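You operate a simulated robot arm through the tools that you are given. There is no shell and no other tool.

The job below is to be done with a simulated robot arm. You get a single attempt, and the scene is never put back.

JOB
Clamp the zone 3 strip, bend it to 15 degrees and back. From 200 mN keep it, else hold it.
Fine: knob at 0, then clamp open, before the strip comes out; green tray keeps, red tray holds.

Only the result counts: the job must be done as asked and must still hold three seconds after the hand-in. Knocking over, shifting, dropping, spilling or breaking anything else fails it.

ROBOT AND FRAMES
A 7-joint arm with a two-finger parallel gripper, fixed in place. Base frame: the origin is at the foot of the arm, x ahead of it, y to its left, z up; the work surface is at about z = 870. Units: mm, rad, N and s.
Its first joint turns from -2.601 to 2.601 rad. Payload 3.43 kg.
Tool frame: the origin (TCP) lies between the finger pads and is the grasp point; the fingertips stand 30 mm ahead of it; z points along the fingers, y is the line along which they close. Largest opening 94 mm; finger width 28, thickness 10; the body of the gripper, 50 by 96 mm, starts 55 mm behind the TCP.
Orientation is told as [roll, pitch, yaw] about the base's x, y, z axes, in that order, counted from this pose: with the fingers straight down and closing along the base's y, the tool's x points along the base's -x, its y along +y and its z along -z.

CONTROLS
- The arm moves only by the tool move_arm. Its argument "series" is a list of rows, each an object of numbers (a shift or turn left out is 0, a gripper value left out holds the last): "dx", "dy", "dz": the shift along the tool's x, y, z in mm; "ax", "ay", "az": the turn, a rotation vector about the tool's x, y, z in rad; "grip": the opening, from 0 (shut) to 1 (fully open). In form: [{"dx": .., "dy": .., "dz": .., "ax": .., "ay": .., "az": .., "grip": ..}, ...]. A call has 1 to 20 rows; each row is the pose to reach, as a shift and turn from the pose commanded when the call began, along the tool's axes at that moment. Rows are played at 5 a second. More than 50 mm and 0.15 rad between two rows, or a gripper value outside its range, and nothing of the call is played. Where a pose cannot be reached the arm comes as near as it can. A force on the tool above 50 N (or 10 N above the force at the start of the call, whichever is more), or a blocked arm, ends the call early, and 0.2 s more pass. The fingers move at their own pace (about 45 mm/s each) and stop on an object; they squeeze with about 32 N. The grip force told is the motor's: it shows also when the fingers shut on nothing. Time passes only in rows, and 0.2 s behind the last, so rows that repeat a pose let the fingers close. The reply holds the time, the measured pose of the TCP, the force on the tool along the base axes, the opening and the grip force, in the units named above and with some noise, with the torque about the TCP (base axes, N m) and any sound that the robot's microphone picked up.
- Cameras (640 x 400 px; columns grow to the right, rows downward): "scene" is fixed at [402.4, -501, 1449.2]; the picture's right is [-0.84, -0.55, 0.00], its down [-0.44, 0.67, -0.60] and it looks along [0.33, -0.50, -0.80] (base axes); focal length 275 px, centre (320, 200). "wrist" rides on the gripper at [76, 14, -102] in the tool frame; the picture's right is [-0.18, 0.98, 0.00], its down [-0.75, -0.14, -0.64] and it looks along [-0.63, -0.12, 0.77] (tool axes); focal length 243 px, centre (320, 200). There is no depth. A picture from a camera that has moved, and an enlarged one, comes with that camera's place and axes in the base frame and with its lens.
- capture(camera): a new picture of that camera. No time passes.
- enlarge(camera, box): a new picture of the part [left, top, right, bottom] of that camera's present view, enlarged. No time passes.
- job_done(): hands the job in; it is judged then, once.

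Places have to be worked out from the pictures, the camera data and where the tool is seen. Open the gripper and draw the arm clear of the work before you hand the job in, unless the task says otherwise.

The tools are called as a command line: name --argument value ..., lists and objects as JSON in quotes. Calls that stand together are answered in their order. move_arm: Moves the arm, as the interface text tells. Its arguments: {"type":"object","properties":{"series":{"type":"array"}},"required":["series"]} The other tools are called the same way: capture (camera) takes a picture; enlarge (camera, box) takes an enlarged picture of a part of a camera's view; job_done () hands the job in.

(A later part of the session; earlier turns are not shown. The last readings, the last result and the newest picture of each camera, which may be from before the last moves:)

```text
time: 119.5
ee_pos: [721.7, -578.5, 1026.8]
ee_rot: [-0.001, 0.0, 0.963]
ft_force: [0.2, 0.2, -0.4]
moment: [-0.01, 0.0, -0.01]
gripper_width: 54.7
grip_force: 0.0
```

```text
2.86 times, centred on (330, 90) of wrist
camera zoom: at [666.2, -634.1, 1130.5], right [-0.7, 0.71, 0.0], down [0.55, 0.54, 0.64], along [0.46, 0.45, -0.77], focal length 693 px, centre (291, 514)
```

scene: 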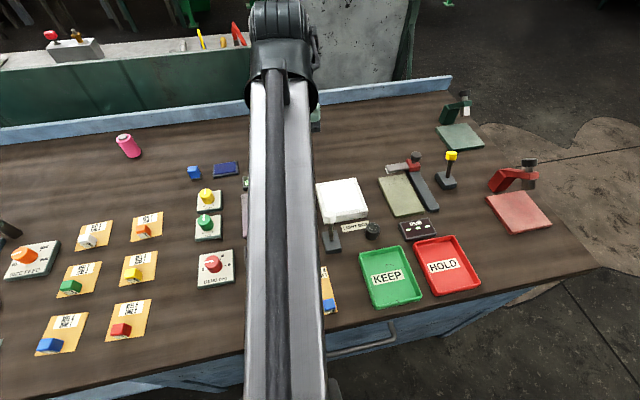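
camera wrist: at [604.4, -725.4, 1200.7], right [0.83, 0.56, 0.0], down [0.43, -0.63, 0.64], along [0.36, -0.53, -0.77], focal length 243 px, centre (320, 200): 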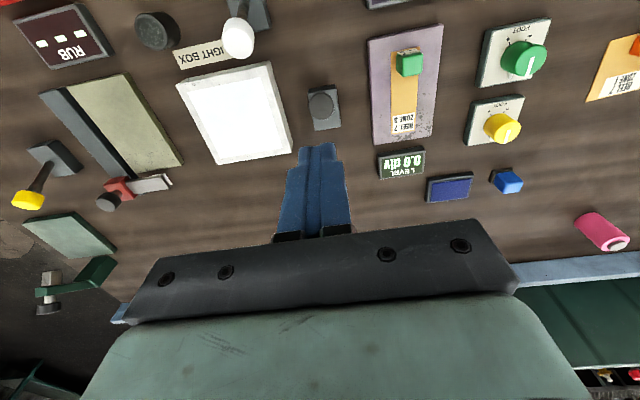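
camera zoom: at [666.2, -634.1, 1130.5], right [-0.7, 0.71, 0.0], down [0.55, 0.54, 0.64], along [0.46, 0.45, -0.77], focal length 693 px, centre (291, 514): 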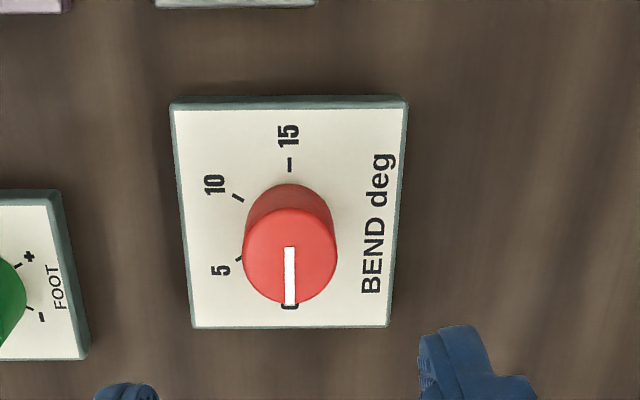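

The lever is visibly tilted toward me now, and the knob is at 0. I'll lower onto the knob and close.

move_arm --series '[{"dx": 1.1, "dy": -0.7, "dz": 12}, {"dx": 1.1, "dy": -0.7, "dz": 25}, {"dx": 1.1, "dy": -0.7, "dz": 38}, {"dx": 1.1, "dy": -0.7, "dz": 51}, {"dx": 1.1, "dy": -0.7, "dz": 64}, {"dx": 1.1, "dy": -0.7, "dz": 77}, {"dx": 1.1, "dy": -0.7, "dz": 89}, {"dx": 1.1, "dy": -0.7, "dz": 97}, {"dx": 1.1, "dy": -0.7, "dz": 102}, {"dx": 1.1, "dy": -0.7, "dz": 102}]'

move_arm --series '[{"grip": 0.45}, {"grip": 0.35}, {"grip": 0.25}, {"grip": 0.15}, {"grip": 0.15}, {"grip": 0.15}]'

enlarge --camera "wrist" --box '[240, 60, 420, 200]'

```text
time: 121.7
ee_pos: [720.4, -580.3, 925.6]
ee_rot: [0.003, 0.0, 0.962]
ft_force: [0.2, 0.4, 0.6]
moment: [-0.02, -0.02, -0.04]
gripper_width: 54.4
grip_force: 0.2
```

```text
time: 123.1
ee_pos: [720.3, -581.4, 923.7]
ee_rot: [0.002, 0.0, 0.961]
ft_force: [-1.0, 0.3, -0.2]
moment: [-0.06, 0.01, 0.02]
gripper_width: 29.3
grip_force: 45.2
```

```text
2.86 times, centred on (330, 130) of wrist
camera zoom: at [665.4, -636.0, 1028.5], right [-0.7, 0.71, 0.0], down [0.55, 0.54, 0.64], along [0.46, 0.45, -0.77], focal length 693 px, centre (291, 400)
```

zoom: 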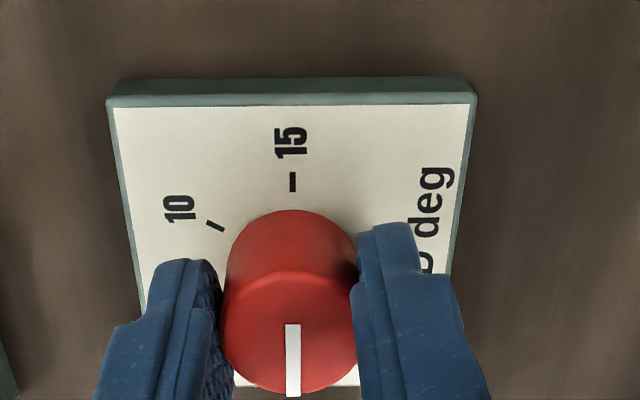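

Gripped with almost no side load. I'll turn 0.4 rad clockwise and check whether the display now responds.

move_arm --series '[{"az": 0.07}, {"az": 0.14}, {"az": 0.21}, {"az": 0.28}, {"az": 0.35}, {"az": 0.42}, {"az": 0.42}]'

enlarge --camera "scene" --box '[190, 150, 350, 290]'

```text
time: 124.7
ee_pos: [719.7, -579.6, 924.5]
ee_rot: [0.003, 0.002, 0.539]
ft_force: [-10.1, -8.2, -10.9]
moment: [-0.3, -0.07, 0.02]
gripper_width: 29.4
grip_force: 44.9
```

```text
2.86 times, centred on (270, 220) of scene
camera zoom: at [402.4, -501.0, 1449.2], right [-0.84, -0.55, 0.0], down [-0.44, 0.67, -0.6], along [0.33, -0.5, -0.8], focal length 785 px, centre (463, 143)
```

zoom: 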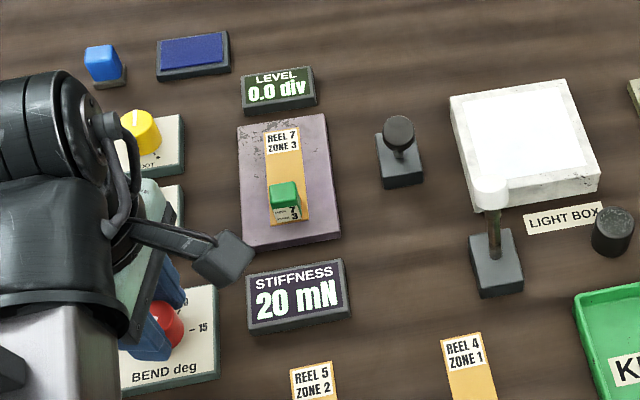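

Now it works: 20 mN. The clamp was the issue. I continue turning clockwise toward 15.

move_arm --series '[{"dx": 0.8, "dz": 0.5, "az": 0.08}, {"dx": 0.8, "dz": 0.5, "az": 0.16}, {"dx": 0.8, "dz": 0.5, "az": 0.24}, {"dx": 0.8, "dz": 0.5, "az": 0.32}, {"dx": 0.8, "dz": 0.5, "az": 0.4}, {"dx": 0.8, "dz": 0.5, "az": 0.48}, {"dx": 0.8, "dz": 0.5, "az": 0.56}, {"dx": 0.8, "dz": 0.5, "az": 0.64}, {"dx": 0.8, "dz": 0.5, "az": 0.72}, {"dx": 0.8, "dz": 0.5, "az": 0.8}, {"dx": 0.8, "dz": 0.5, "az": 0.88}, {"dx": 0.8, "dz": 0.5, "az": 0.96}, {"dx": 0.8, "dz": 0.5, "az": 1.04}, {"dx": 0.8, "dz": 0.5, "az": 1.12}, {"dx": 0.8, "dz": 0.5, "az": 1.2}, {"dx": 0.8, "dz": 0.5, "az": 1.28}, {"dx": 0.8, "dz": 0.5, "az": 1.35}, {"dx": 0.8, "dz": 0.5, "az": 1.35}]'

enlarge --camera "scene" --box '[190, 220, 310, 295]'

enlarge --camera "wrist" --box '[240, 60, 420, 200]'

```text
time: 128.5
ee_pos: [720.1, -579.5, 925.7]
ee_rot: [-0.001, 0.002, -0.809]
ft_force: [-2.2, 25.0, -0.9]
moment: [0.55, 0.13, 0.01]
gripper_width: 29.1
grip_force: 44.8
```

```text
5.33 times, centred on (250, 258) of scene
camera zoom: at [402.4, -501.0, 1449.2], right [-0.84, -0.55, 0.0], down [-0.44, 0.67, -0.6], along [0.33, -0.5, -0.8], focal length 1466 px, centre (693, -107)
```

zoom: 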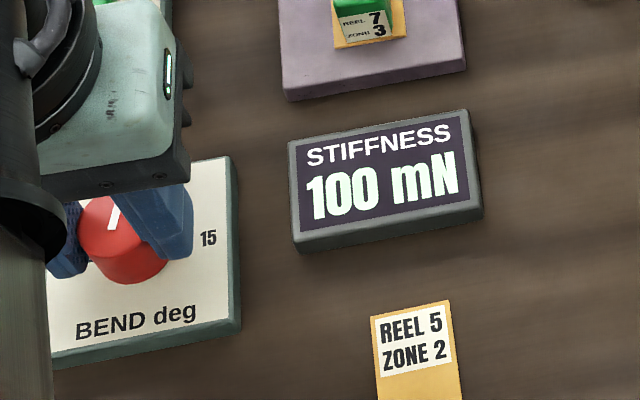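

```text
2.86 times, centred on (330, 130) of wrist
camera zoom: at [678.6, -514.6, 1028.7], right [0.84, 0.54, 0.0], down [0.42, -0.64, 0.64], along [0.35, -0.54, -0.77], focal length 693 px, centre (291, 400)
```

zoom: 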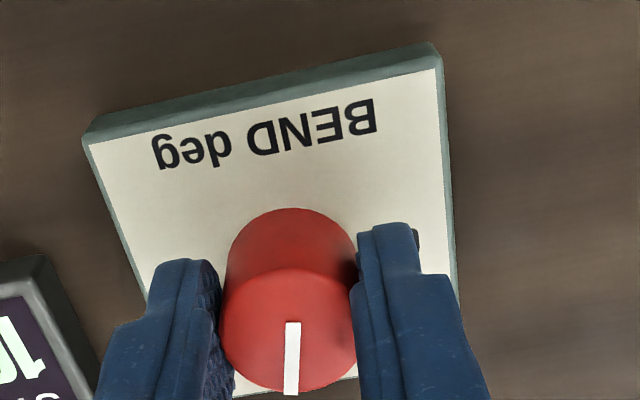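

100 mN at about 8.5°. I'll relieve the side load and turn another 1.2 rad.

move_arm --series '[{"dx": 0.5, "dy": 0.5, "az": 0.08}, {"dx": 1, "dy": 1, "az": 0.16}, {"dx": 1, "dy": 1, "az": 0.24}, {"dx": 1, "dy": 1, "az": 0.32}, {"dx": 1, "dy": 1, "az": 0.4}, {"dx": 1, "dy": 1, "az": 0.48}, {"dx": 1, "dy": 1, "az": 0.56}, {"dx": 1, "dy": 1, "az": 0.64}, {"dx": 1, "dy": 1, "az": 0.72}, {"dx": 1, "dy": 1, "az": 0.8}, {"dx": 1, "dy": 1, "az": 0.88}, {"dx": 1, "dy": 1, "az": 0.96}, {"dx": 1, "dy": 1, "az": 1.04}, {"dx": 1, "dy": 1, "az": 1.12}, {"dx": 1, "dy": 1, "az": 1.18}, {"dx": 1, "dy": 1, "az": 1.18}]'

enlarge --camera "scene" --box '[190, 220, 310, 295]'

enlarge --camera "wrist" --box '[240, 60, 420, 200]'

```text
time: 131.9
ee_pos: [722.7, -578.9, 925.5]
ee_rot: [0.003, -0.001, -1.988]
ft_force: [28.7, 3.9, 9.0]
moment: [-0.27, -0.37, 0.02]
gripper_width: 29.2
grip_force: 44.8
```

```text
5.33 times, centred on (250, 258) of scene
camera zoom: at [402.4, -501.0, 1449.2], right [-0.84, -0.55, 0.0], down [-0.44, 0.67, -0.6], along [0.33, -0.5, -0.8], focal length 1466 px, centre (693, -107)
```

zoom: 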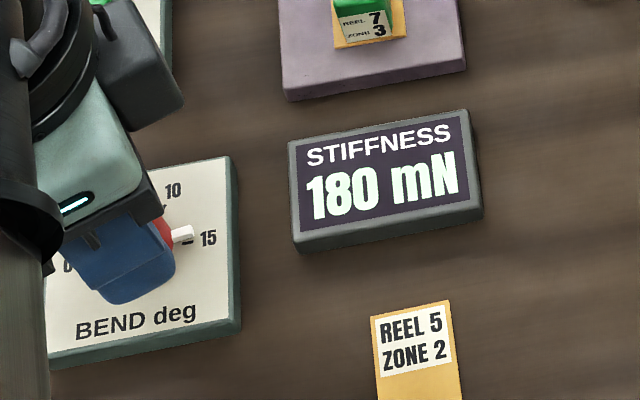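

```text
2.86 times, centred on (330, 130) of wrist
camera zoom: at [765.8, -515.4, 1028.5], right [0.82, -0.57, 0.0], down [-0.44, -0.63, 0.64], along [-0.36, -0.53, -0.77], focal length 693 px, centre (291, 400)
```

zoom: 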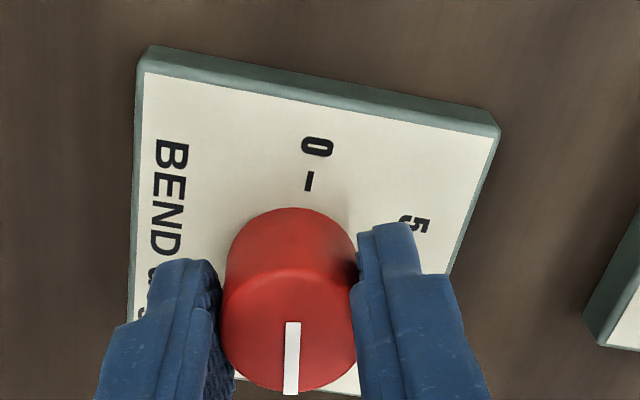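

180 mN at about 14°. I'll go gently on to the 15 stop, with a side-load correction.

move_arm --series '[{"dx": 0.4, "dy": 0.8, "az": 0.04}, {"dx": 0.6, "dy": 1.4, "az": 0.08}, {"dx": 0.6, "dy": 1.4, "az": 0.12}, {"dx": 0.6, "dy": 1.4, "az": 0.16}, {"dx": 0.6, "dy": 1.4, "az": 0.19}, {"dx": 0.6, "dy": 1.4, "az": 0.19}]'

enlarge --camera "scene" --box '[190, 220, 310, 295]'

enlarge --camera "wrist" --box '[240, 60, 420, 200]'

```text
time: 133.3
ee_pos: [721.8, -578.3, 925.2]
ee_rot: [0.0, -0.002, -2.18]
ft_force: [15.3, 1.2, 13.9]
moment: [0.4, -0.55, 0.76]
gripper_width: 29.3
grip_force: 45.0
```

```text
5.33 times, centred on (250, 258) of scene
camera zoom: at [402.4, -501.0, 1449.2], right [-0.84, -0.55, 0.0], down [-0.44, 0.67, -0.6], along [0.33, -0.5, -0.8], focal length 1466 px, centre (693, -107)
```

zoom: 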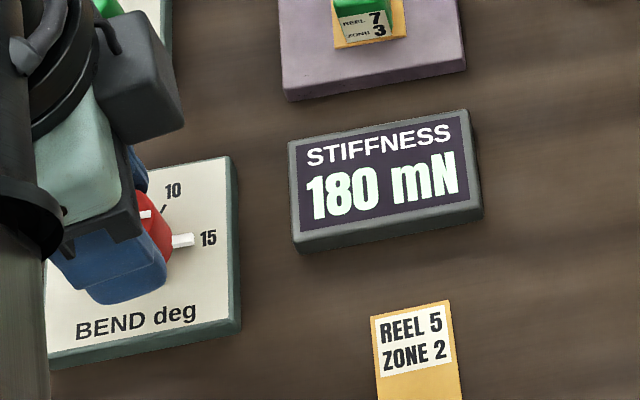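

```text
2.86 times, centred on (330, 130) of wrist
camera zoom: at [777.4, -525.3, 1028.3], right [0.7, -0.71, 0.0], down [-0.55, -0.54, 0.64], along [-0.46, -0.45, -0.77], focal length 693 px, centre (291, 400)
```

zoom: 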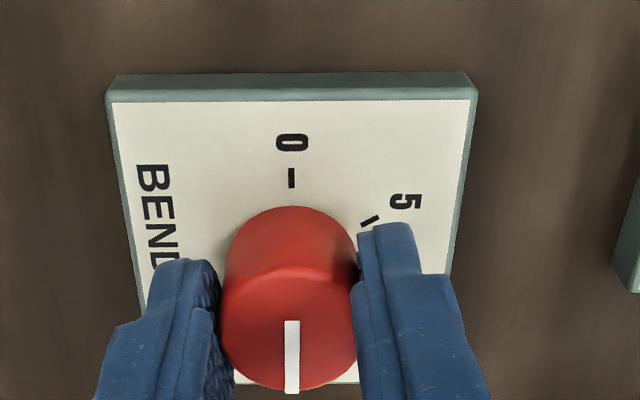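

At the 15 stop (0.76 N m) the display shows 180 mN. I'll hold a second and re-read before turning back.

move_arm --series '[{"az": 0.02}, {"az": 0.03}, {"az": 0.03}, {"az": 0.03}, {"az": 0.03}]'

enlarge --camera "scene" --box '[190, 150, 350, 290]'

```text
time: 134.5
ee_pos: [720.6, -579.7, 925.0]
ee_rot: [0.002, -0.003, -2.21]
ft_force: [12.5, -6.4, 14.3]
moment: [-0.65, 0.02, 0.73]
gripper_width: 29.4
grip_force: 44.9
```

```text
2.86 times, centred on (270, 220) of scene
camera zoom: at [402.4, -501.0, 1449.2], right [-0.84, -0.55, 0.0], down [-0.44, 0.67, -0.6], along [0.33, -0.5, -0.8], focal length 785 px, centre (463, 143)
```

zoom: 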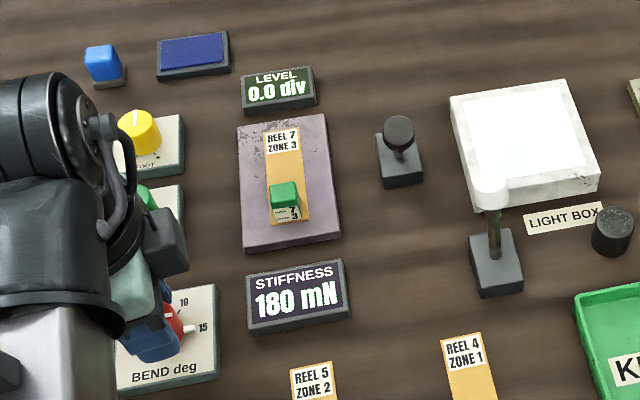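

Stable at 180 mN, below 200, so this strip goes to HOLD. Now I turn the knob back toward 0, first half.

move_arm --series '[{"az": -0.08}, {"az": -0.16}, {"az": -0.24}, {"az": -0.32}, {"az": -0.4}, {"az": -0.48}, {"az": -0.56}, {"az": -0.64}, {"az": -0.72}, {"az": -0.8}, {"az": -0.88}, {"az": -0.96}, {"az": -1.04}, {"az": -1.12}, {"az": -1.2}, {"az": -1.28}, {"az": -1.36}, {"az": -1.44}, {"az": -1.52}, {"az": -1.58}]'

enlarge --camera "scene" --box '[190, 220, 310, 295]'

```text
time: 138.7
ee_pos: [719.9, -580.0, 923.8]
ee_rot: [-0.001, 0.004, -0.627]
ft_force: [-10.8, 1.3, -6.2]
moment: [-0.12, 0.5, 0.01]
gripper_width: 29.2
grip_force: 45.1
```

```text
5.33 times, centred on (250, 258) of scene
camera zoom: at [402.4, -501.0, 1449.2], right [-0.84, -0.55, 0.0], down [-0.44, 0.67, -0.6], along [0.33, -0.5, -0.8], focal length 1466 px, centre (693, -107)
```

zoom: 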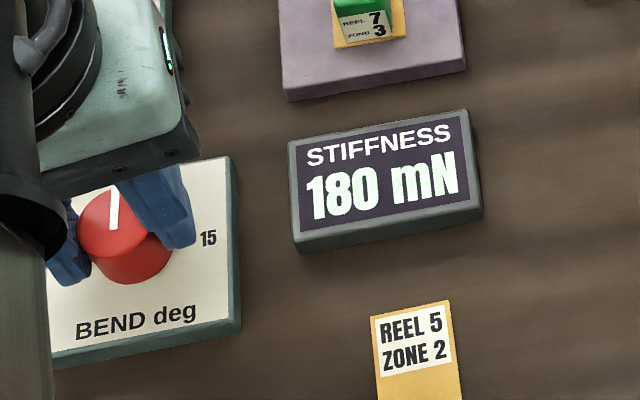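

The display holds 180 mN as peak. I'll turn the second half back to 0 and verify the pointer.

move_arm --series '[{"dx": 0.7, "az": -0.08}, {"dx": 0.7, "az": -0.16}, {"dx": 0.7, "az": -0.24}, {"dx": 0.7, "az": -0.32}, {"dx": 0.7, "az": -0.4}, {"dx": 0.7, "az": -0.48}, {"dx": 0.7, "az": -0.56}, {"dx": 0.7, "az": -0.64}, {"dx": 0.7, "az": -0.72}, {"dx": 0.7, "az": -0.8}, {"dx": 0.7, "az": -0.88}, {"dx": 0.7, "az": -0.96}, {"dx": 0.7, "az": -1.04}, {"dx": 0.7, "az": -1.12}, {"dx": 0.7, "az": -1.2}, {"dx": 0.7, "az": -1.28}, {"dx": 0.7, "az": -1.36}, {"dx": 0.7, "az": -1.44}, {"dx": 0.7, "az": -1.52}, {"dx": 0.7, "az": -1.58}]'

enlarge --camera "scene" --box '[190, 220, 310, 295]'

enlarge --camera "wrist" --box '[240, 60, 420, 200]'

```text
time: 142.9
ee_pos: [720.7, -579.0, 925.2]
ee_rot: [-0.001, 0.001, 0.952]
ft_force: [-5.8, -15.5, -0.3]
moment: [-0.51, -0.18, -0.03]
gripper_width: 29.0
grip_force: 45.1
```

```text
5.33 times, centred on (250, 258) of scene
camera zoom: at [402.4, -501.0, 1449.2], right [-0.84, -0.55, 0.0], down [-0.44, 0.67, -0.6], along [0.33, -0.5, -0.8], focal length 1466 px, centre (693, -107)
```

zoom: 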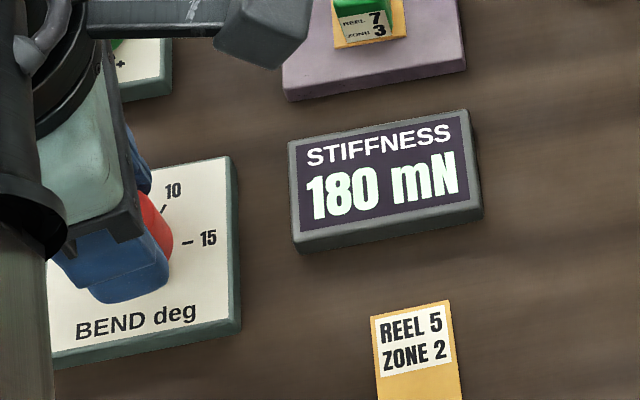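

```text
2.86 times, centred on (330, 130) of wrist
camera zoom: at [665.7, -634.2, 1028.3], right [-0.69, 0.72, 0.0], down [0.55, 0.53, 0.64], along [0.46, 0.45, -0.77], focal length 693 px, centre (291, 400)
```

zoom: 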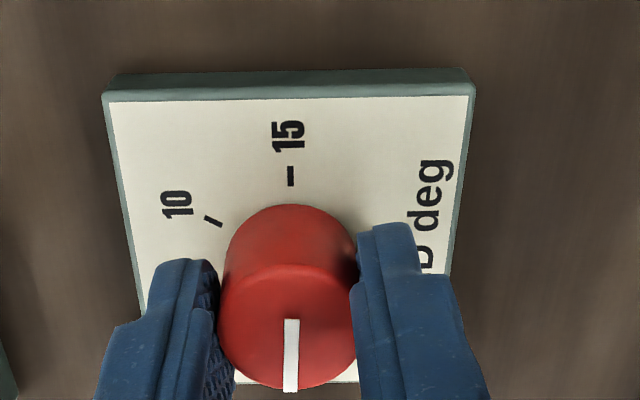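

The pointer is about 1.4° short of the 0 mark. I'll turn 0.035 rad more and check.

move_arm --series '[{"az": -0.012}, {"az": -0.024}, {"az": -0.035}, {"az": -0.035}]'

enlarge --camera "wrist" --box '[240, 60, 420, 200]'

```text
time: 143.9
ee_pos: [719.7, -580.5, 925.1]
ee_rot: [-0.001, 0.001, 0.986]
ft_force: [3.7, -16.9, 7.7]
moment: [-0.79, 0.44, 0.0]
gripper_width: 29.1
grip_force: 44.7
```

```text
2.86 times, centred on (330, 130) of wrist
camera zoom: at [667.5, -636.0, 1028.3], right [-0.72, 0.7, 0.0], down [0.53, 0.55, 0.64], along [0.45, 0.46, -0.77], focal length 693 px, centre (291, 400)
```

zoom: 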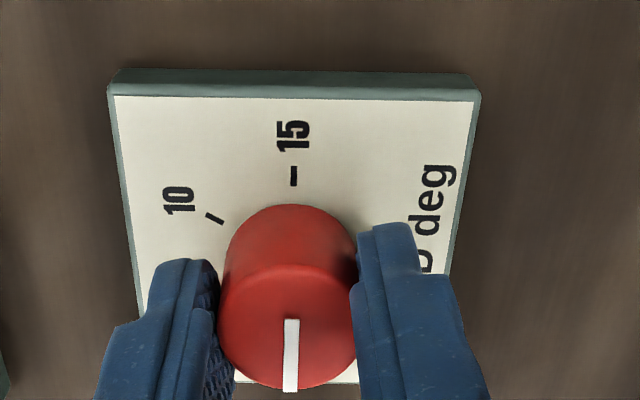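

The pointer is now on 0 within half a degree. I'll release the knob and rise.

move_arm --series '[{"grip": 0.33}, {"grip": 0.36}, {"grip": 0.45}, {"grip": 0.6}, {"grip": 0.6}]'

move_arm --series '[{"dz": -8}, {"dz": -20}, {"dz": -35}, {"dz": -50}, {"dz": -65}, {"dz": -80}, {"dz": -95}, {"dz": -110}, {"dz": -110}]'

enlarge --camera "wrist" --box '[240, 20, 420, 160]'

enlarge --camera "scene" --box '[190, 150, 350, 290]'

```text
time: 145.1
ee_pos: [720.7, -578.4, 924.3]
ee_rot: [0.001, 0.0, 0.985]
ft_force: [-0.1, 0.0, -0.5]
moment: [-0.01, 0.01, 0.0]
gripper_width: 56.3
grip_force: 0.0
```

```text
time: 147.1
ee_pos: [719.4, -575.8, 1035.6]
ee_rot: [0.002, 0.0, 0.985]
ft_force: [0.0, -0.1, 0.0]
moment: [-0.01, -0.01, 0.0]
gripper_width: 56.2
grip_force: 0.1
```

```text
2.86 times, centred on (330, 90) of wrist
camera zoom: at [666.4, -632.8, 1139.5], right [-0.72, 0.7, 0.0], down [0.53, 0.55, 0.64], along [0.45, 0.46, -0.77], focal length 693 px, centre (291, 514)
```

zoom: 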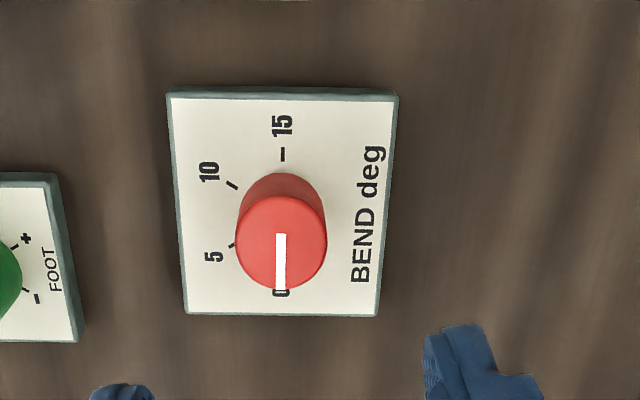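

```text
2.86 times, centred on (270, 220) of scene
camera zoom: at [402.4, -501.0, 1449.2], right [-0.84, -0.55, 0.0], down [-0.44, 0.67, -0.6], along [0.33, -0.5, -0.8], focal length 785 px, centre (463, 143)
```

zoom: 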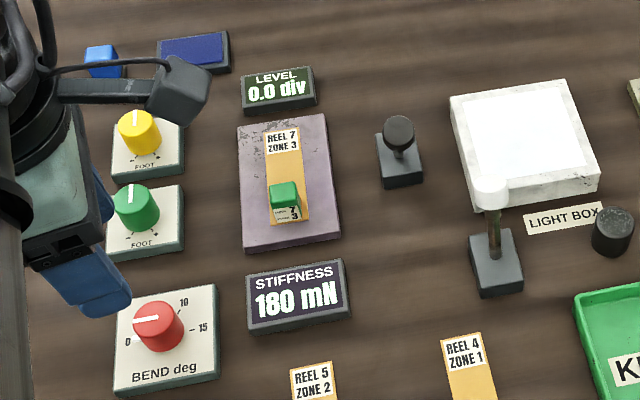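

Knob at 0, result 180 mN. Next I open the clamp: go back near the lever with closed fingers to push its cap outward.

move_arm --series '[{"dx": 11, "dz": -2, "az": 0.1, "grip": 0.4}, {"dx": 23, "dz": -4, "az": 0.2, "grip": 0.2}, {"dx": 34, "dy": -1, "dz": -6, "az": 0.3, "grip": 0}, {"dx": 46, "dy": -1, "dz": -8, "az": 0.4}, {"dx": 57, "dy": -1, "dz": -10, "az": 0.5}, {"dx": 68, "dy": -1, "dz": -12, "az": 0.6}, {"dx": 80, "dy": -2, "dz": -14, "az": 0.7}, {"dx": 91, "dy": -2, "dz": -16, "az": 0.8}, {"dx": 103, "dy": -2, "dz": -18, "az": 0.9}, {"dx": 114, "dy": -2, "dz": -20, "az": 1.0}, {"dx": 126, "dy": -3, "dz": -22, "az": 1.1}, {"dx": 137, "dy": -3, "dz": -24, "az": 1.2}, {"dx": 148, "dy": -3, "dz": -24, "az": 1.3}, {"dx": 160, "dy": -3, "dz": -24, "az": 1.4}, {"dx": 171, "dy": -4, "dz": -24, "az": 1.5}, {"dx": 182, "dy": -4, "dz": -24, "az": 1.6}, {"dx": 194, "dy": -4, "dz": -24, "az": 1.7}, {"dx": 205.4, "dy": -3.8, "dz": -24, "az": 1.771}, {"dx": 205.4, "dy": -3.8, "dz": -24, "az": 1.771}]'

move_arm --series '[{"ay": -0.08}, {"ay": -0.16}, {"ay": -0.24}, {"ay": -0.32}, {"ay": -0.4}, {"ay": -0.48}, {"ay": -0.55}, {"ay": -0.6}, {"ay": -0.6}]'

capture --camera "wrist"

enlarge --camera "wrist" --box '[240, 20, 400, 140]'

```text
time: 151.1
ee_pos: [611.5, -752.6, 1058.6]
ee_rot: [0.001, 0.001, -0.785]
ft_force: [0.2, 0.1, -0.5]
moment: [-0.02, 0.02, 0.0]
gripper_width: 0.0
grip_force: 32.5
```

```text
time: 153.1
ee_pos: [610.4, -752.4, 1058.2]
ee_rot: [0.0, -0.601, -0.784]
ft_force: [0.1, 0.7, 1.4]
moment: [-0.01, 0.02, 0.0]
gripper_width: 0.2
grip_force: 31.7
```

```text
taken
camera wrist: at [535.4, -657.5, 1100.9], right [0.8, 0.59, 0.1], down [0.08, -0.28, 0.96], along [0.59, -0.76, -0.28], focal length 243 px, centre (320, 200)
```

wrist: 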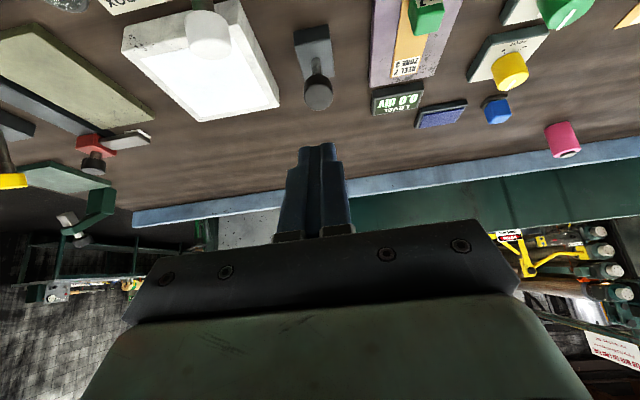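

```text
3.33 times, centred on (320, 80) of wrist
camera zoom: at [535.4, -657.5, 1100.9], right [0.8, 0.59, 0.1], down [0.08, -0.28, 0.96], along [0.59, -0.76, -0.28], focal length 809 px, centre (320, 600)
```

zoom: 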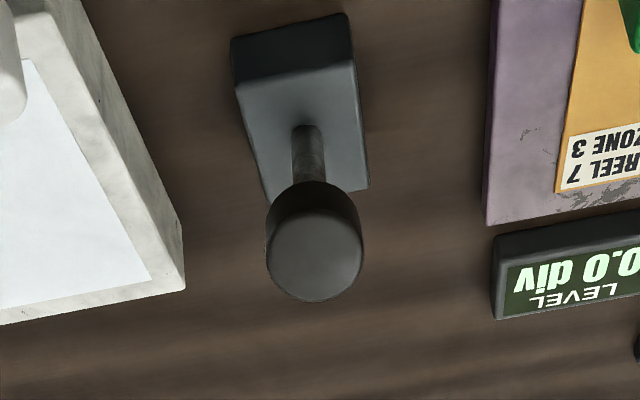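

The cap is at about (659,-798,945), leaning toward me. I'll descend on its inner side.

move_arm --series '[{"dx": 6, "dy": 0.5, "dz": 9}, {"dx": 13, "dy": 1, "dz": 18}, {"dx": 19, "dy": 1.5, "dz": 28}, {"dx": 26, "dy": 2, "dz": 38}, {"dx": 33, "dy": 2, "dz": 48}, {"dx": 40, "dy": 2, "dz": 58}, {"dx": 46, "dy": 2, "dz": 67}, {"dx": 52, "dy": 2, "dz": 76}, {"dx": 57.1, "dy": 2, "dz": 83.3}, {"dx": 57.1, "dy": 2, "dz": 83.3}]'

capture --camera "wrist"

```text
time: 155.3
ee_pos: [612.9, -751.8, 959.5]
ee_rot: [-0.001, -0.598, -0.786]
ft_force: [-0.5, -0.2, -0.6]
moment: [-0.01, -0.02, -0.03]
gripper_width: 0.0
grip_force: 31.3
```

```text
taken
camera wrist: at [538.0, -656.9, 1001.4], right [0.8, 0.59, 0.1], down [0.08, -0.28, 0.96], along [0.59, -0.76, -0.28], focal length 243 px, centre (320, 200)
```

wrist: 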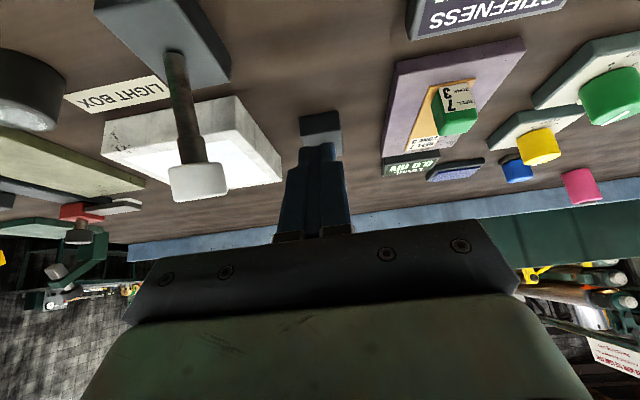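

The fingers hide the lever, which stands right behind them. I'll push horizontally outward 50 mm in small steps.

move_arm --series '[{"dx": -4.1, "dz": 2.8}, {"dx": -8.2, "dz": 5.6}, {"dx": -12.4, "dz": 8.5}, {"dx": -16.5, "dz": 11.3}, {"dx": -20.6, "dz": 14.1}, {"dx": -24.8, "dz": 17}, {"dx": -28.9, "dz": 19.8}, {"dx": -33, "dz": 22.6}, {"dx": -37.1, "dz": 25.4}, {"dx": -41.2, "dz": 28.2}, {"dx": -41.2, "dz": 28.2}]'

capture --camera "wrist"

capture --camera "scene"

```text
time: 157.7
ee_pos: [649.7, -785.2, 959.6]
ee_rot: [-0.002, -0.598, -0.784]
ft_force: [0.2, 0.2, 0.4]
moment: [0.0, 0.04, 0.0]
gripper_width: 0.1
grip_force: 32.4
```

```text
taken
camera wrist: at [573.9, -690.9, 1001.4], right [0.8, 0.59, 0.1], down [0.08, -0.28, 0.96], along [0.59, -0.76, -0.28], focal length 243 px, centre (320, 200)
```

wrist: 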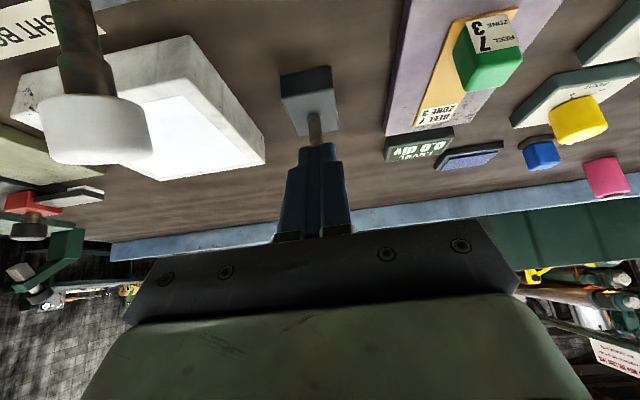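

```text
taken
```

scene: 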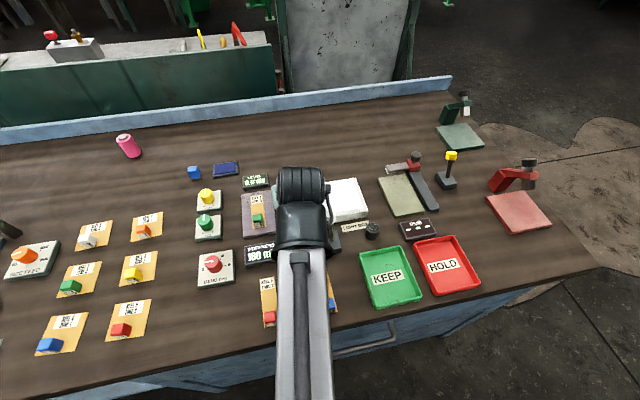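

No notable force; the lever is being swung. I'll continue outward another 20 mm.

move_arm --series '[{"dx": -3.3, "dz": 2.3}, {"dx": -6.6, "dz": 4.5}, {"dx": -9.9, "dz": 6.8}, {"dx": -13.2, "dz": 9}, {"dx": -16.5, "dz": 11.3}, {"dx": -16.5, "dz": 11.3}]'

capture --camera "wrist"

enlarge --camera "scene" --box '[230, 150, 350, 270]'

```text
time: 159.1
ee_pos: [661.5, -800.7, 956.5]
ee_rot: [0.001, -0.598, -0.786]
ft_force: [0.4, -0.1, -0.5]
moment: [0.0, 0.02, -0.04]
gripper_width: 0.4
grip_force: 31.6
```

```text
taken
camera wrist: at [586.5, -704.7, 999.2], right [0.8, 0.59, 0.1], down [0.08, -0.28, 0.96], along [0.59, -0.76, -0.28], focal length 243 px, centre (320, 200)
```

wrist: 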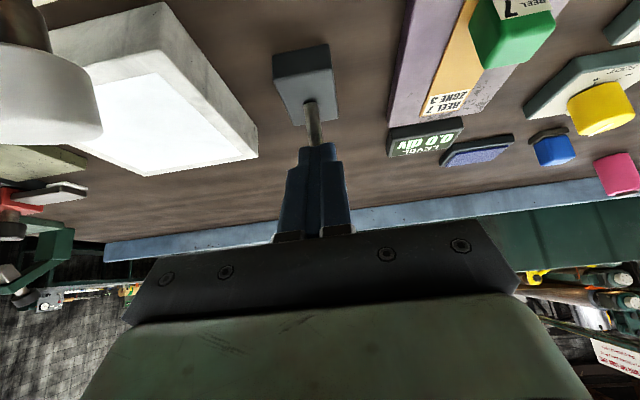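

```text
3.33 times, centred on (290, 210) of scene
camera zoom: at [402.4, -501.0, 1449.2], right [-0.84, -0.55, 0.0], down [-0.44, 0.67, -0.6], along [0.33, -0.5, -0.8], focal length 916 px, centre (420, 167)
```

zoom: 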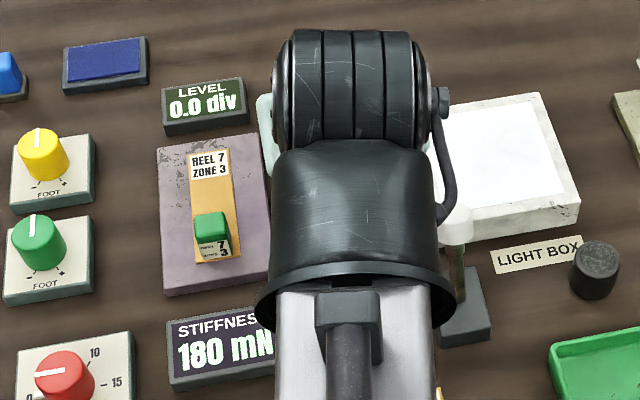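

I'll push 6 mm more to confirm the open end position, then look.

move_arm --series '[{"dx": -1.6, "dz": 1.1}, {"dx": -3.3, "dz": 2.3}, {"dx": -5, "dz": 3.4}, {"dx": -5, "dz": 3.4}]'

move_arm --series '[{"dx": 4, "dz": -3}, {"dx": 2, "dz": -12}, {"dx": 0, "dz": -22}, {"dx": -2, "dz": -34}, {"dx": -4, "dz": -46}, {"dx": -6, "dz": -58}, {"dx": -8, "dz": -70}, {"dx": -8, "dz": -70}]'

capture --camera "wrist"

capture --camera "scene"

```text
time: 160.1
ee_pos: [663.2, -799.6, 957.2]
ee_rot: [0.0, -0.586, -0.783]
ft_force: [-31.7, 30.7, -9.9]
moment: [0.32, 0.78, -0.29]
gripper_width: 0.1
grip_force: 32.0
```

```text
time: 161.9
ee_pos: [643.4, -781.5, 1020.5]
ee_rot: [-0.001, -0.599, -0.785]
ft_force: [-0.6, 0.6, -0.3]
moment: [0.02, -0.01, 0.0]
gripper_width: 0.0
grip_force: 31.4
```

```text
taken
camera wrist: at [568.0, -686.3, 1063.2], right [0.8, 0.59, 0.1], down [0.08, -0.28, 0.96], along [0.59, -0.76, -0.28], focal length 243 px, centre (320, 200)
```

wrist: 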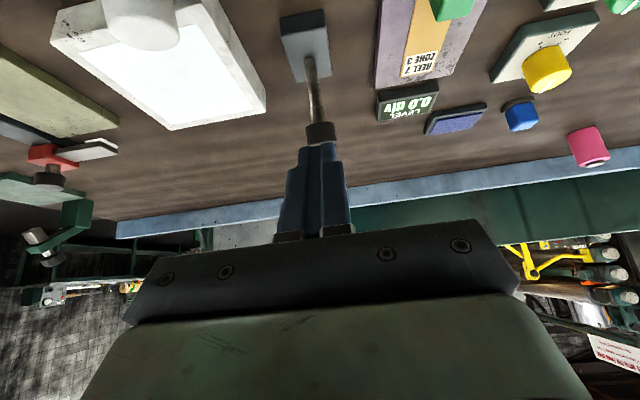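

```text
taken
```

scene: 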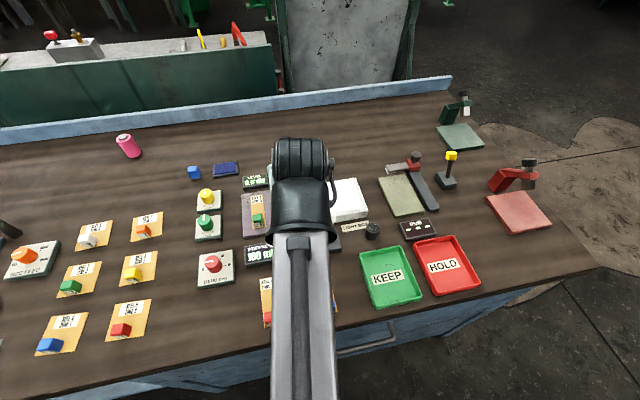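

The stop was felt (44 N) and the lever leans outward again: clamp open. Next I move above the strip's block and test reach with a smaller tilt of -0.25, opening the fingers.

move_arm --series '[{"dx": 0, "dy": 10, "dz": 0, "ay": 0.03}, {"dx": -0.5, "dy": 22, "dz": 0.3, "ay": 0.07}, {"dx": -1, "dy": 34, "dz": 0.6, "ay": 0.11}, {"dx": -1.4, "dy": 47, "dz": 0.9, "ay": 0.16, "grip": 0.2}, {"dx": -1.8, "dy": 60, "dz": 1.2, "ay": 0.21, "grip": 0.3}, {"dx": -2.2, "dy": 73, "dz": 1.4, "ay": 0.26, "grip": 0.47}, {"dx": -2.5, "dy": 86, "dz": 1.7, "ay": 0.31}, {"dx": -2.8, "dy": 97.6, "dz": 1.9, "ay": 0.35}, {"dx": -2.8, "dy": 97.6, "dz": 1.9, "ay": 0.35}]'

capture --camera "wrist"

enlarge --camera "wrist" --box '[230, 20, 410, 160]'

enlarge --camera "scene" --box '[230, 150, 350, 270]'

```text
time: 163.9
ee_pos: [713.8, -714.9, 1020.2]
ee_rot: [-0.001, -0.249, -0.785]
ft_force: [0.5, -0.2, 0.6]
moment: [0.0, 0.01, -0.01]
gripper_width: 44.1
grip_force: 0.1
```

```text
taken
camera wrist: at [653.7, -635.1, 1101.4], right [0.82, 0.57, 0.04], down [0.31, -0.5, 0.81], along [0.48, -0.65, -0.59], focal length 243 px, centre (320, 200)
```

wrist: 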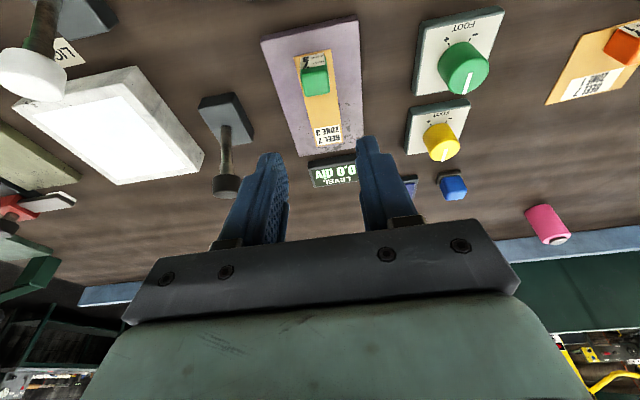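

```text
2.86 times, centred on (320, 90) of wrist
camera zoom: at [653.7, -635.1, 1101.4], right [0.82, 0.57, 0.04], down [0.31, -0.5, 0.81], along [0.48, -0.65, -0.59], focal length 693 px, centre (320, 514)
```

zoom: 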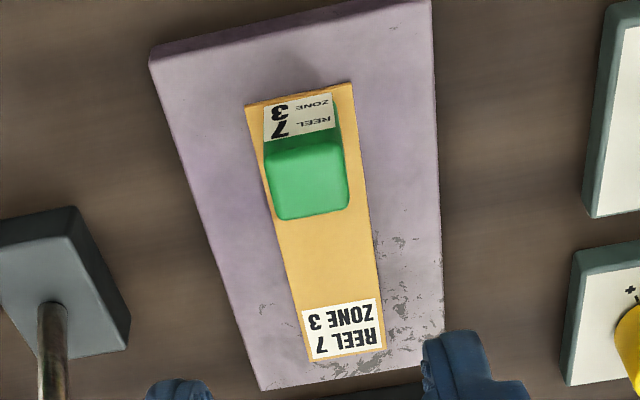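

```text
3.33 times, centred on (290, 210) of scene
camera zoom: at [402.4, -501.0, 1449.2], right [-0.84, -0.55, 0.0], down [-0.44, 0.67, -0.6], along [0.33, -0.5, -0.8], focal length 916 px, centre (420, 167)
```

zoom: 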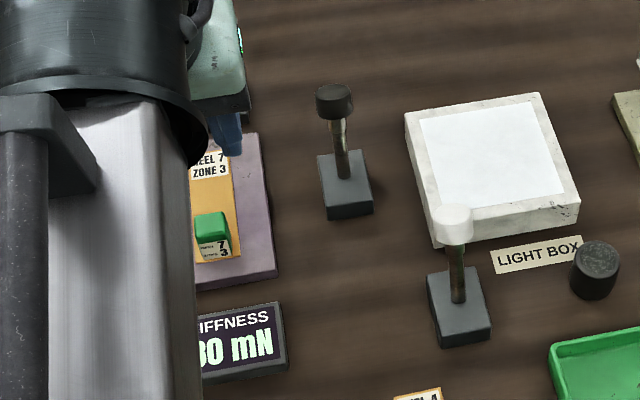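

The lever is open and the block's centre is at (718,-718). I'll descend with pitch -0.25 to just above the block and check that the pose is actually reached.

move_arm --series '[{"dx": 3, "dy": 0.4, "dz": 10}, {"dx": 6, "dy": 0.8, "dz": 20}, {"dx": 9, "dy": 0.8, "dz": 30}, {"dx": 12, "dy": 0.8, "dz": 40}, {"dx": 14.5, "dy": 0.8, "dz": 50}, {"dx": 17, "dy": 0.8, "dz": 60}, {"dx": 19, "dy": 0.8, "dz": 68}, {"dx": 20.5, "dy": 0.8, "dz": 76}, {"dx": 20.5, "dy": 0.8, "dz": 76}]'

capture --camera "wrist"

enlarge --camera "wrist" --box '[230, 40, 410, 180]'

```text
time: 165.9
ee_pos: [715.5, -712.1, 940.4]
ee_rot: [0.001, -0.25, -0.785]
ft_force: [0.0, -0.3, -0.4]
moment: [0.01, 0.0, 0.04]
gripper_width: 44.3
grip_force: 0.0
```

```text
taken
camera wrist: at [655.1, -632.9, 1022.4], right [0.82, 0.57, 0.04], down [0.31, -0.5, 0.81], along [0.48, -0.65, -0.59], focal length 243 px, centre (320, 200)
```

wrist: 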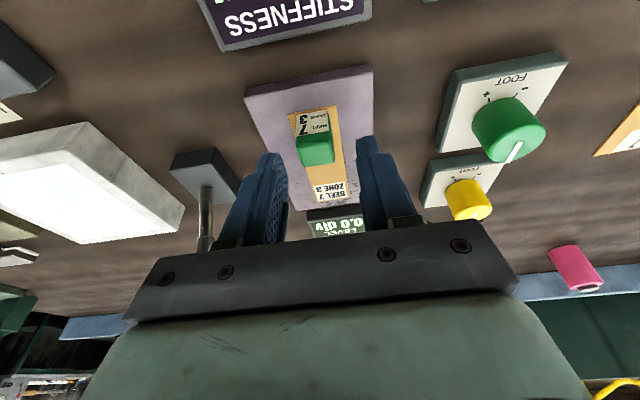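

```text
2.86 times, centred on (320, 110) of wrist
camera zoom: at [655.1, -632.9, 1022.4], right [0.82, 0.57, 0.04], down [0.31, -0.5, 0.81], along [0.48, -0.65, -0.59], focal length 693 px, centre (320, 457)
```

zoom: 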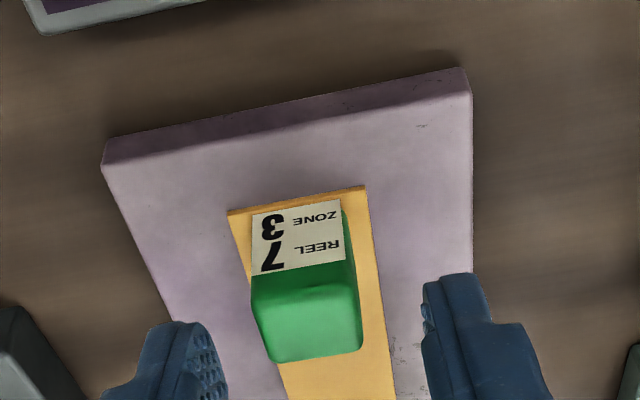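

The pose is reached; the block sits about 2.8 mm to the tool's -y side. I'll correct and lower around the block to z 916.5.

move_arm --series '[{"dy": -1.4, "dz": 1}, {"dx": 1, "dy": -2.8, "dz": 4}, {"dx": 2.2, "dy": -2.8, "dz": 9}, {"dx": 3.5, "dy": -2.8, "dz": 14}, {"dx": 4.7, "dy": -2.8, "dz": 19}, {"dx": 5.8, "dy": -2.8, "dz": 23.2}, {"dx": 5.8, "dy": -2.8, "dz": 23.2}]'

enlarge --camera "wrist" --box '[230, 60, 410, 200]'

```text
time: 167.5
ee_pos: [711.2, -713.9, 916.6]
ee_rot: [0.002, -0.25, -0.785]
ft_force: [-0.1, 0.5, -0.4]
moment: [-0.02, 0.02, 0.01]
gripper_width: 44.2
grip_force: 0.0
```

```text
2.86 times, centred on (320, 130) of wrist
camera zoom: at [651.3, -634.6, 997.9], right [0.82, 0.57, 0.04], down [0.31, -0.5, 0.81], along [0.48, -0.65, -0.59], focal length 693 px, centre (320, 400)
```

zoom: 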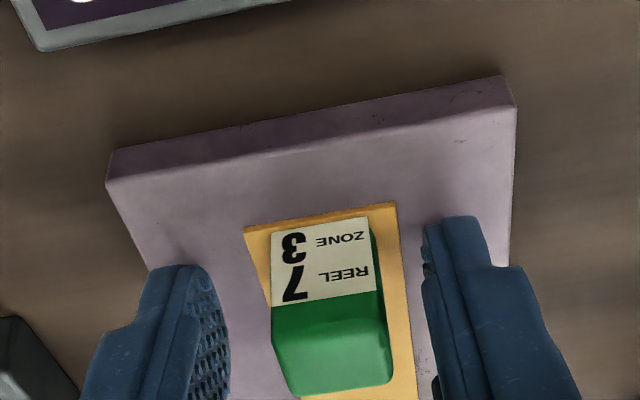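

Depth is good: the pads overlap most of the block. I'll shift 1.2 mm and close fully, waiting for the full squeeze.

move_arm --series '[{"dy": 1.2}, {"dy": 1.2, "grip": 0.35}, {"dy": 1.2, "grip": 0.25}, {"dy": 1.2, "grip": 0.1}, {"dy": 1.2, "grip": 0}, {"dy": 1.2, "grip": 0}, {"dy": 1.2, "grip": 0}, {"dy": 1.2, "grip": 0}]'

enlarge --camera "wrist" --box '[230, 60, 410, 200]'

```text
time: 169.3
ee_pos: [710.9, -712.8, 917.2]
ee_rot: [-0.001, -0.251, -0.785]
ft_force: [-0.2, -0.4, -0.1]
moment: [-0.06, -0.01, 0.02]
gripper_width: 21.1
grip_force: 31.9
```

```text
2.86 times, centred on (320, 130) of wrist
camera zoom: at [651.5, -634.0, 998.7], right [0.82, 0.57, 0.04], down [0.31, -0.5, 0.81], along [0.48, -0.65, -0.59], focal length 693 px, centre (320, 400)
```

zoom: 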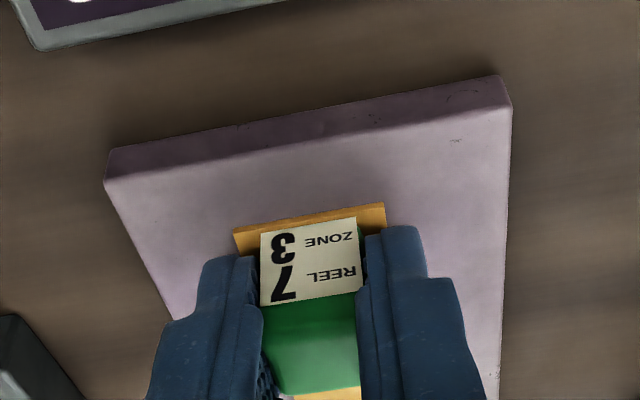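

Firm grip at 21 mm. I'll lift slowly 20 mm and check for slip.

move_arm --series '[{"dx": -0.5, "dz": -1.9}, {"dx": -1, "dz": -3.9}, {"dx": -1.5, "dz": -5.8}, {"dx": -2, "dz": -7.8}, {"dx": -2.5, "dz": -9.7}, {"dx": -3.2, "dz": -12.6}, {"dx": -4, "dz": -15.5}, {"dx": -4.9, "dz": -19.4}, {"dx": -4.9, "dz": -19.4}]'

enlarge --camera "wrist" --box '[230, 60, 410, 200]'

```text
time: 171.3
ee_pos: [713.1, -714.7, 936.2]
ee_rot: [0.0, -0.249, -0.787]
ft_force: [-0.5, 0.1, -0.7]
moment: [0.0, 0.01, 0.01]
gripper_width: 21.0
grip_force: 31.8
```

```text
2.86 times, centred on (320, 130) of wrist
camera zoom: at [652.9, -635.1, 1018.5], right [0.82, 0.57, 0.04], down [0.31, -0.5, 0.81], along [0.48, -0.65, -0.59], focal length 693 px, centre (320, 400)
```

zoom: 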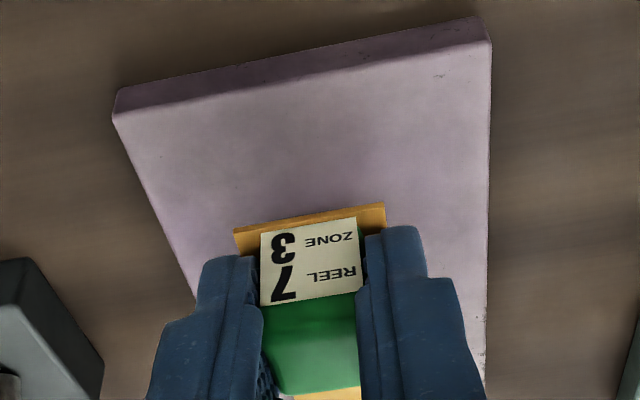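

No slip this time. I'll lift on to z 1040.

move_arm --series '[{"dx": -2.5, "dz": -9.7}, {"dx": -5, "dz": -19.7}, {"dx": -7.5, "dz": -29.7}, {"dx": -10, "dz": -39.5}, {"dx": -12.6, "dz": -49.5}, {"dx": -15.2, "dz": -59.5}, {"dx": -17.8, "dz": -70}, {"dx": -20.4, "dz": -80}, {"dx": -23, "dz": -90.5}, {"dx": -25.6, "dz": -100.8}, {"dx": -25.6, "dz": -100.8}]'

enlarge --camera "wrist" --box '[230, 60, 410, 200]'

capture --camera "scene"

```text
time: 173.7
ee_pos: [714.2, -714.6, 1042.9]
ee_rot: [0.001, -0.249, -0.788]
ft_force: [0.2, 0.3, -0.7]
moment: [0.02, 0.0, 0.01]
gripper_width: 21.3
grip_force: 32.3
```

```text
2.86 times, centred on (320, 130) of wrist
camera zoom: at [653.7, -634.4, 1123.9], right [0.82, 0.57, 0.04], down [0.31, -0.5, 0.81], along [0.48, -0.65, -0.59], focal length 693 px, centre (320, 400)
```

zoom: 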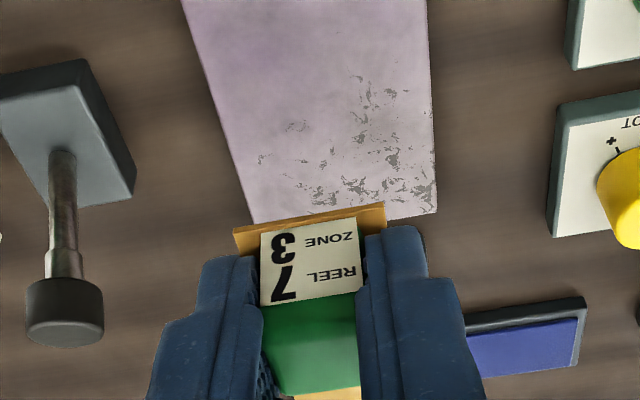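

```text
taken
```

scene: 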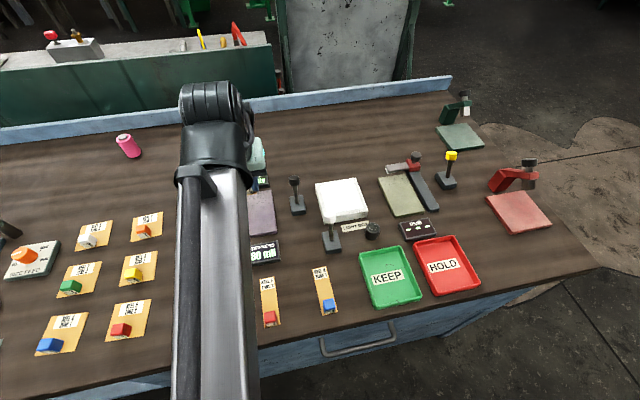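

Held securely. I'll carry it at this height toward the HOLD tray, first part of the way.

move_arm --series '[{"dx": 7, "dy": -12.6, "dz": -1.8}, {"dx": 14, "dy": -25.2, "dz": -3.5}, {"dx": 21, "dy": -37.8, "dz": -5.3}, {"dx": 28, "dy": -50.4, "dz": -7.1}, {"dx": 35, "dy": -63, "dz": -8.9}, {"dx": 42, "dy": -75.6, "dz": -10.7}, {"dx": 49, "dy": -88.2, "dz": -12.4}, {"dx": 56, "dy": -100.8, "dz": -14.2}, {"dx": 63, "dy": -113.4, "dz": -16}, {"dx": 70, "dy": -126, "dz": -17.8}, {"dx": 77, "dy": -138.6, "dz": -19.6}, {"dx": 84, "dy": -151.2, "dz": -21.3}, {"dx": 91, "dy": -163.8, "dz": -23.1}, {"dx": 98, "dy": -176.4, "dz": -24.9}, {"dx": 105, "dy": -189, "dz": -26.7}, {"dx": 112, "dy": -201.6, "dz": -28.5}, {"dx": 112, "dy": -201.6, "dz": -28.5}]'

capture --camera "wrist"

capture --camera "scene"

```text
time: 177.3
ee_pos: [487.8, -773.7, 1042.9]
ee_rot: [0.0, -0.249, -0.785]
ft_force: [-0.4, -0.1, 0.3]
moment: [-0.01, 0.0, 0.05]
gripper_width: 21.3
grip_force: 31.8
```

```text
taken
camera wrist: at [428.5, -694.6, 1124.1], right [0.82, 0.57, 0.04], down [0.3, -0.5, 0.81], along [0.48, -0.65, -0.59], focal length 243 px, centre (320, 200)
```

wrist: 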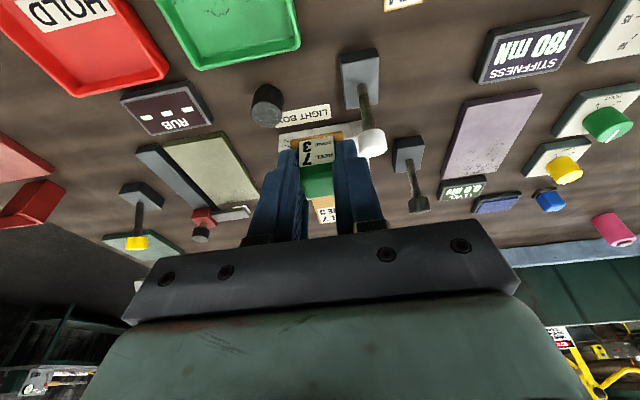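

```text
taken
```

scene: 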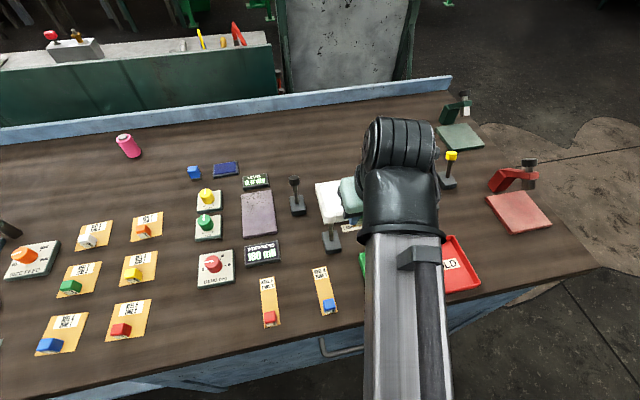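

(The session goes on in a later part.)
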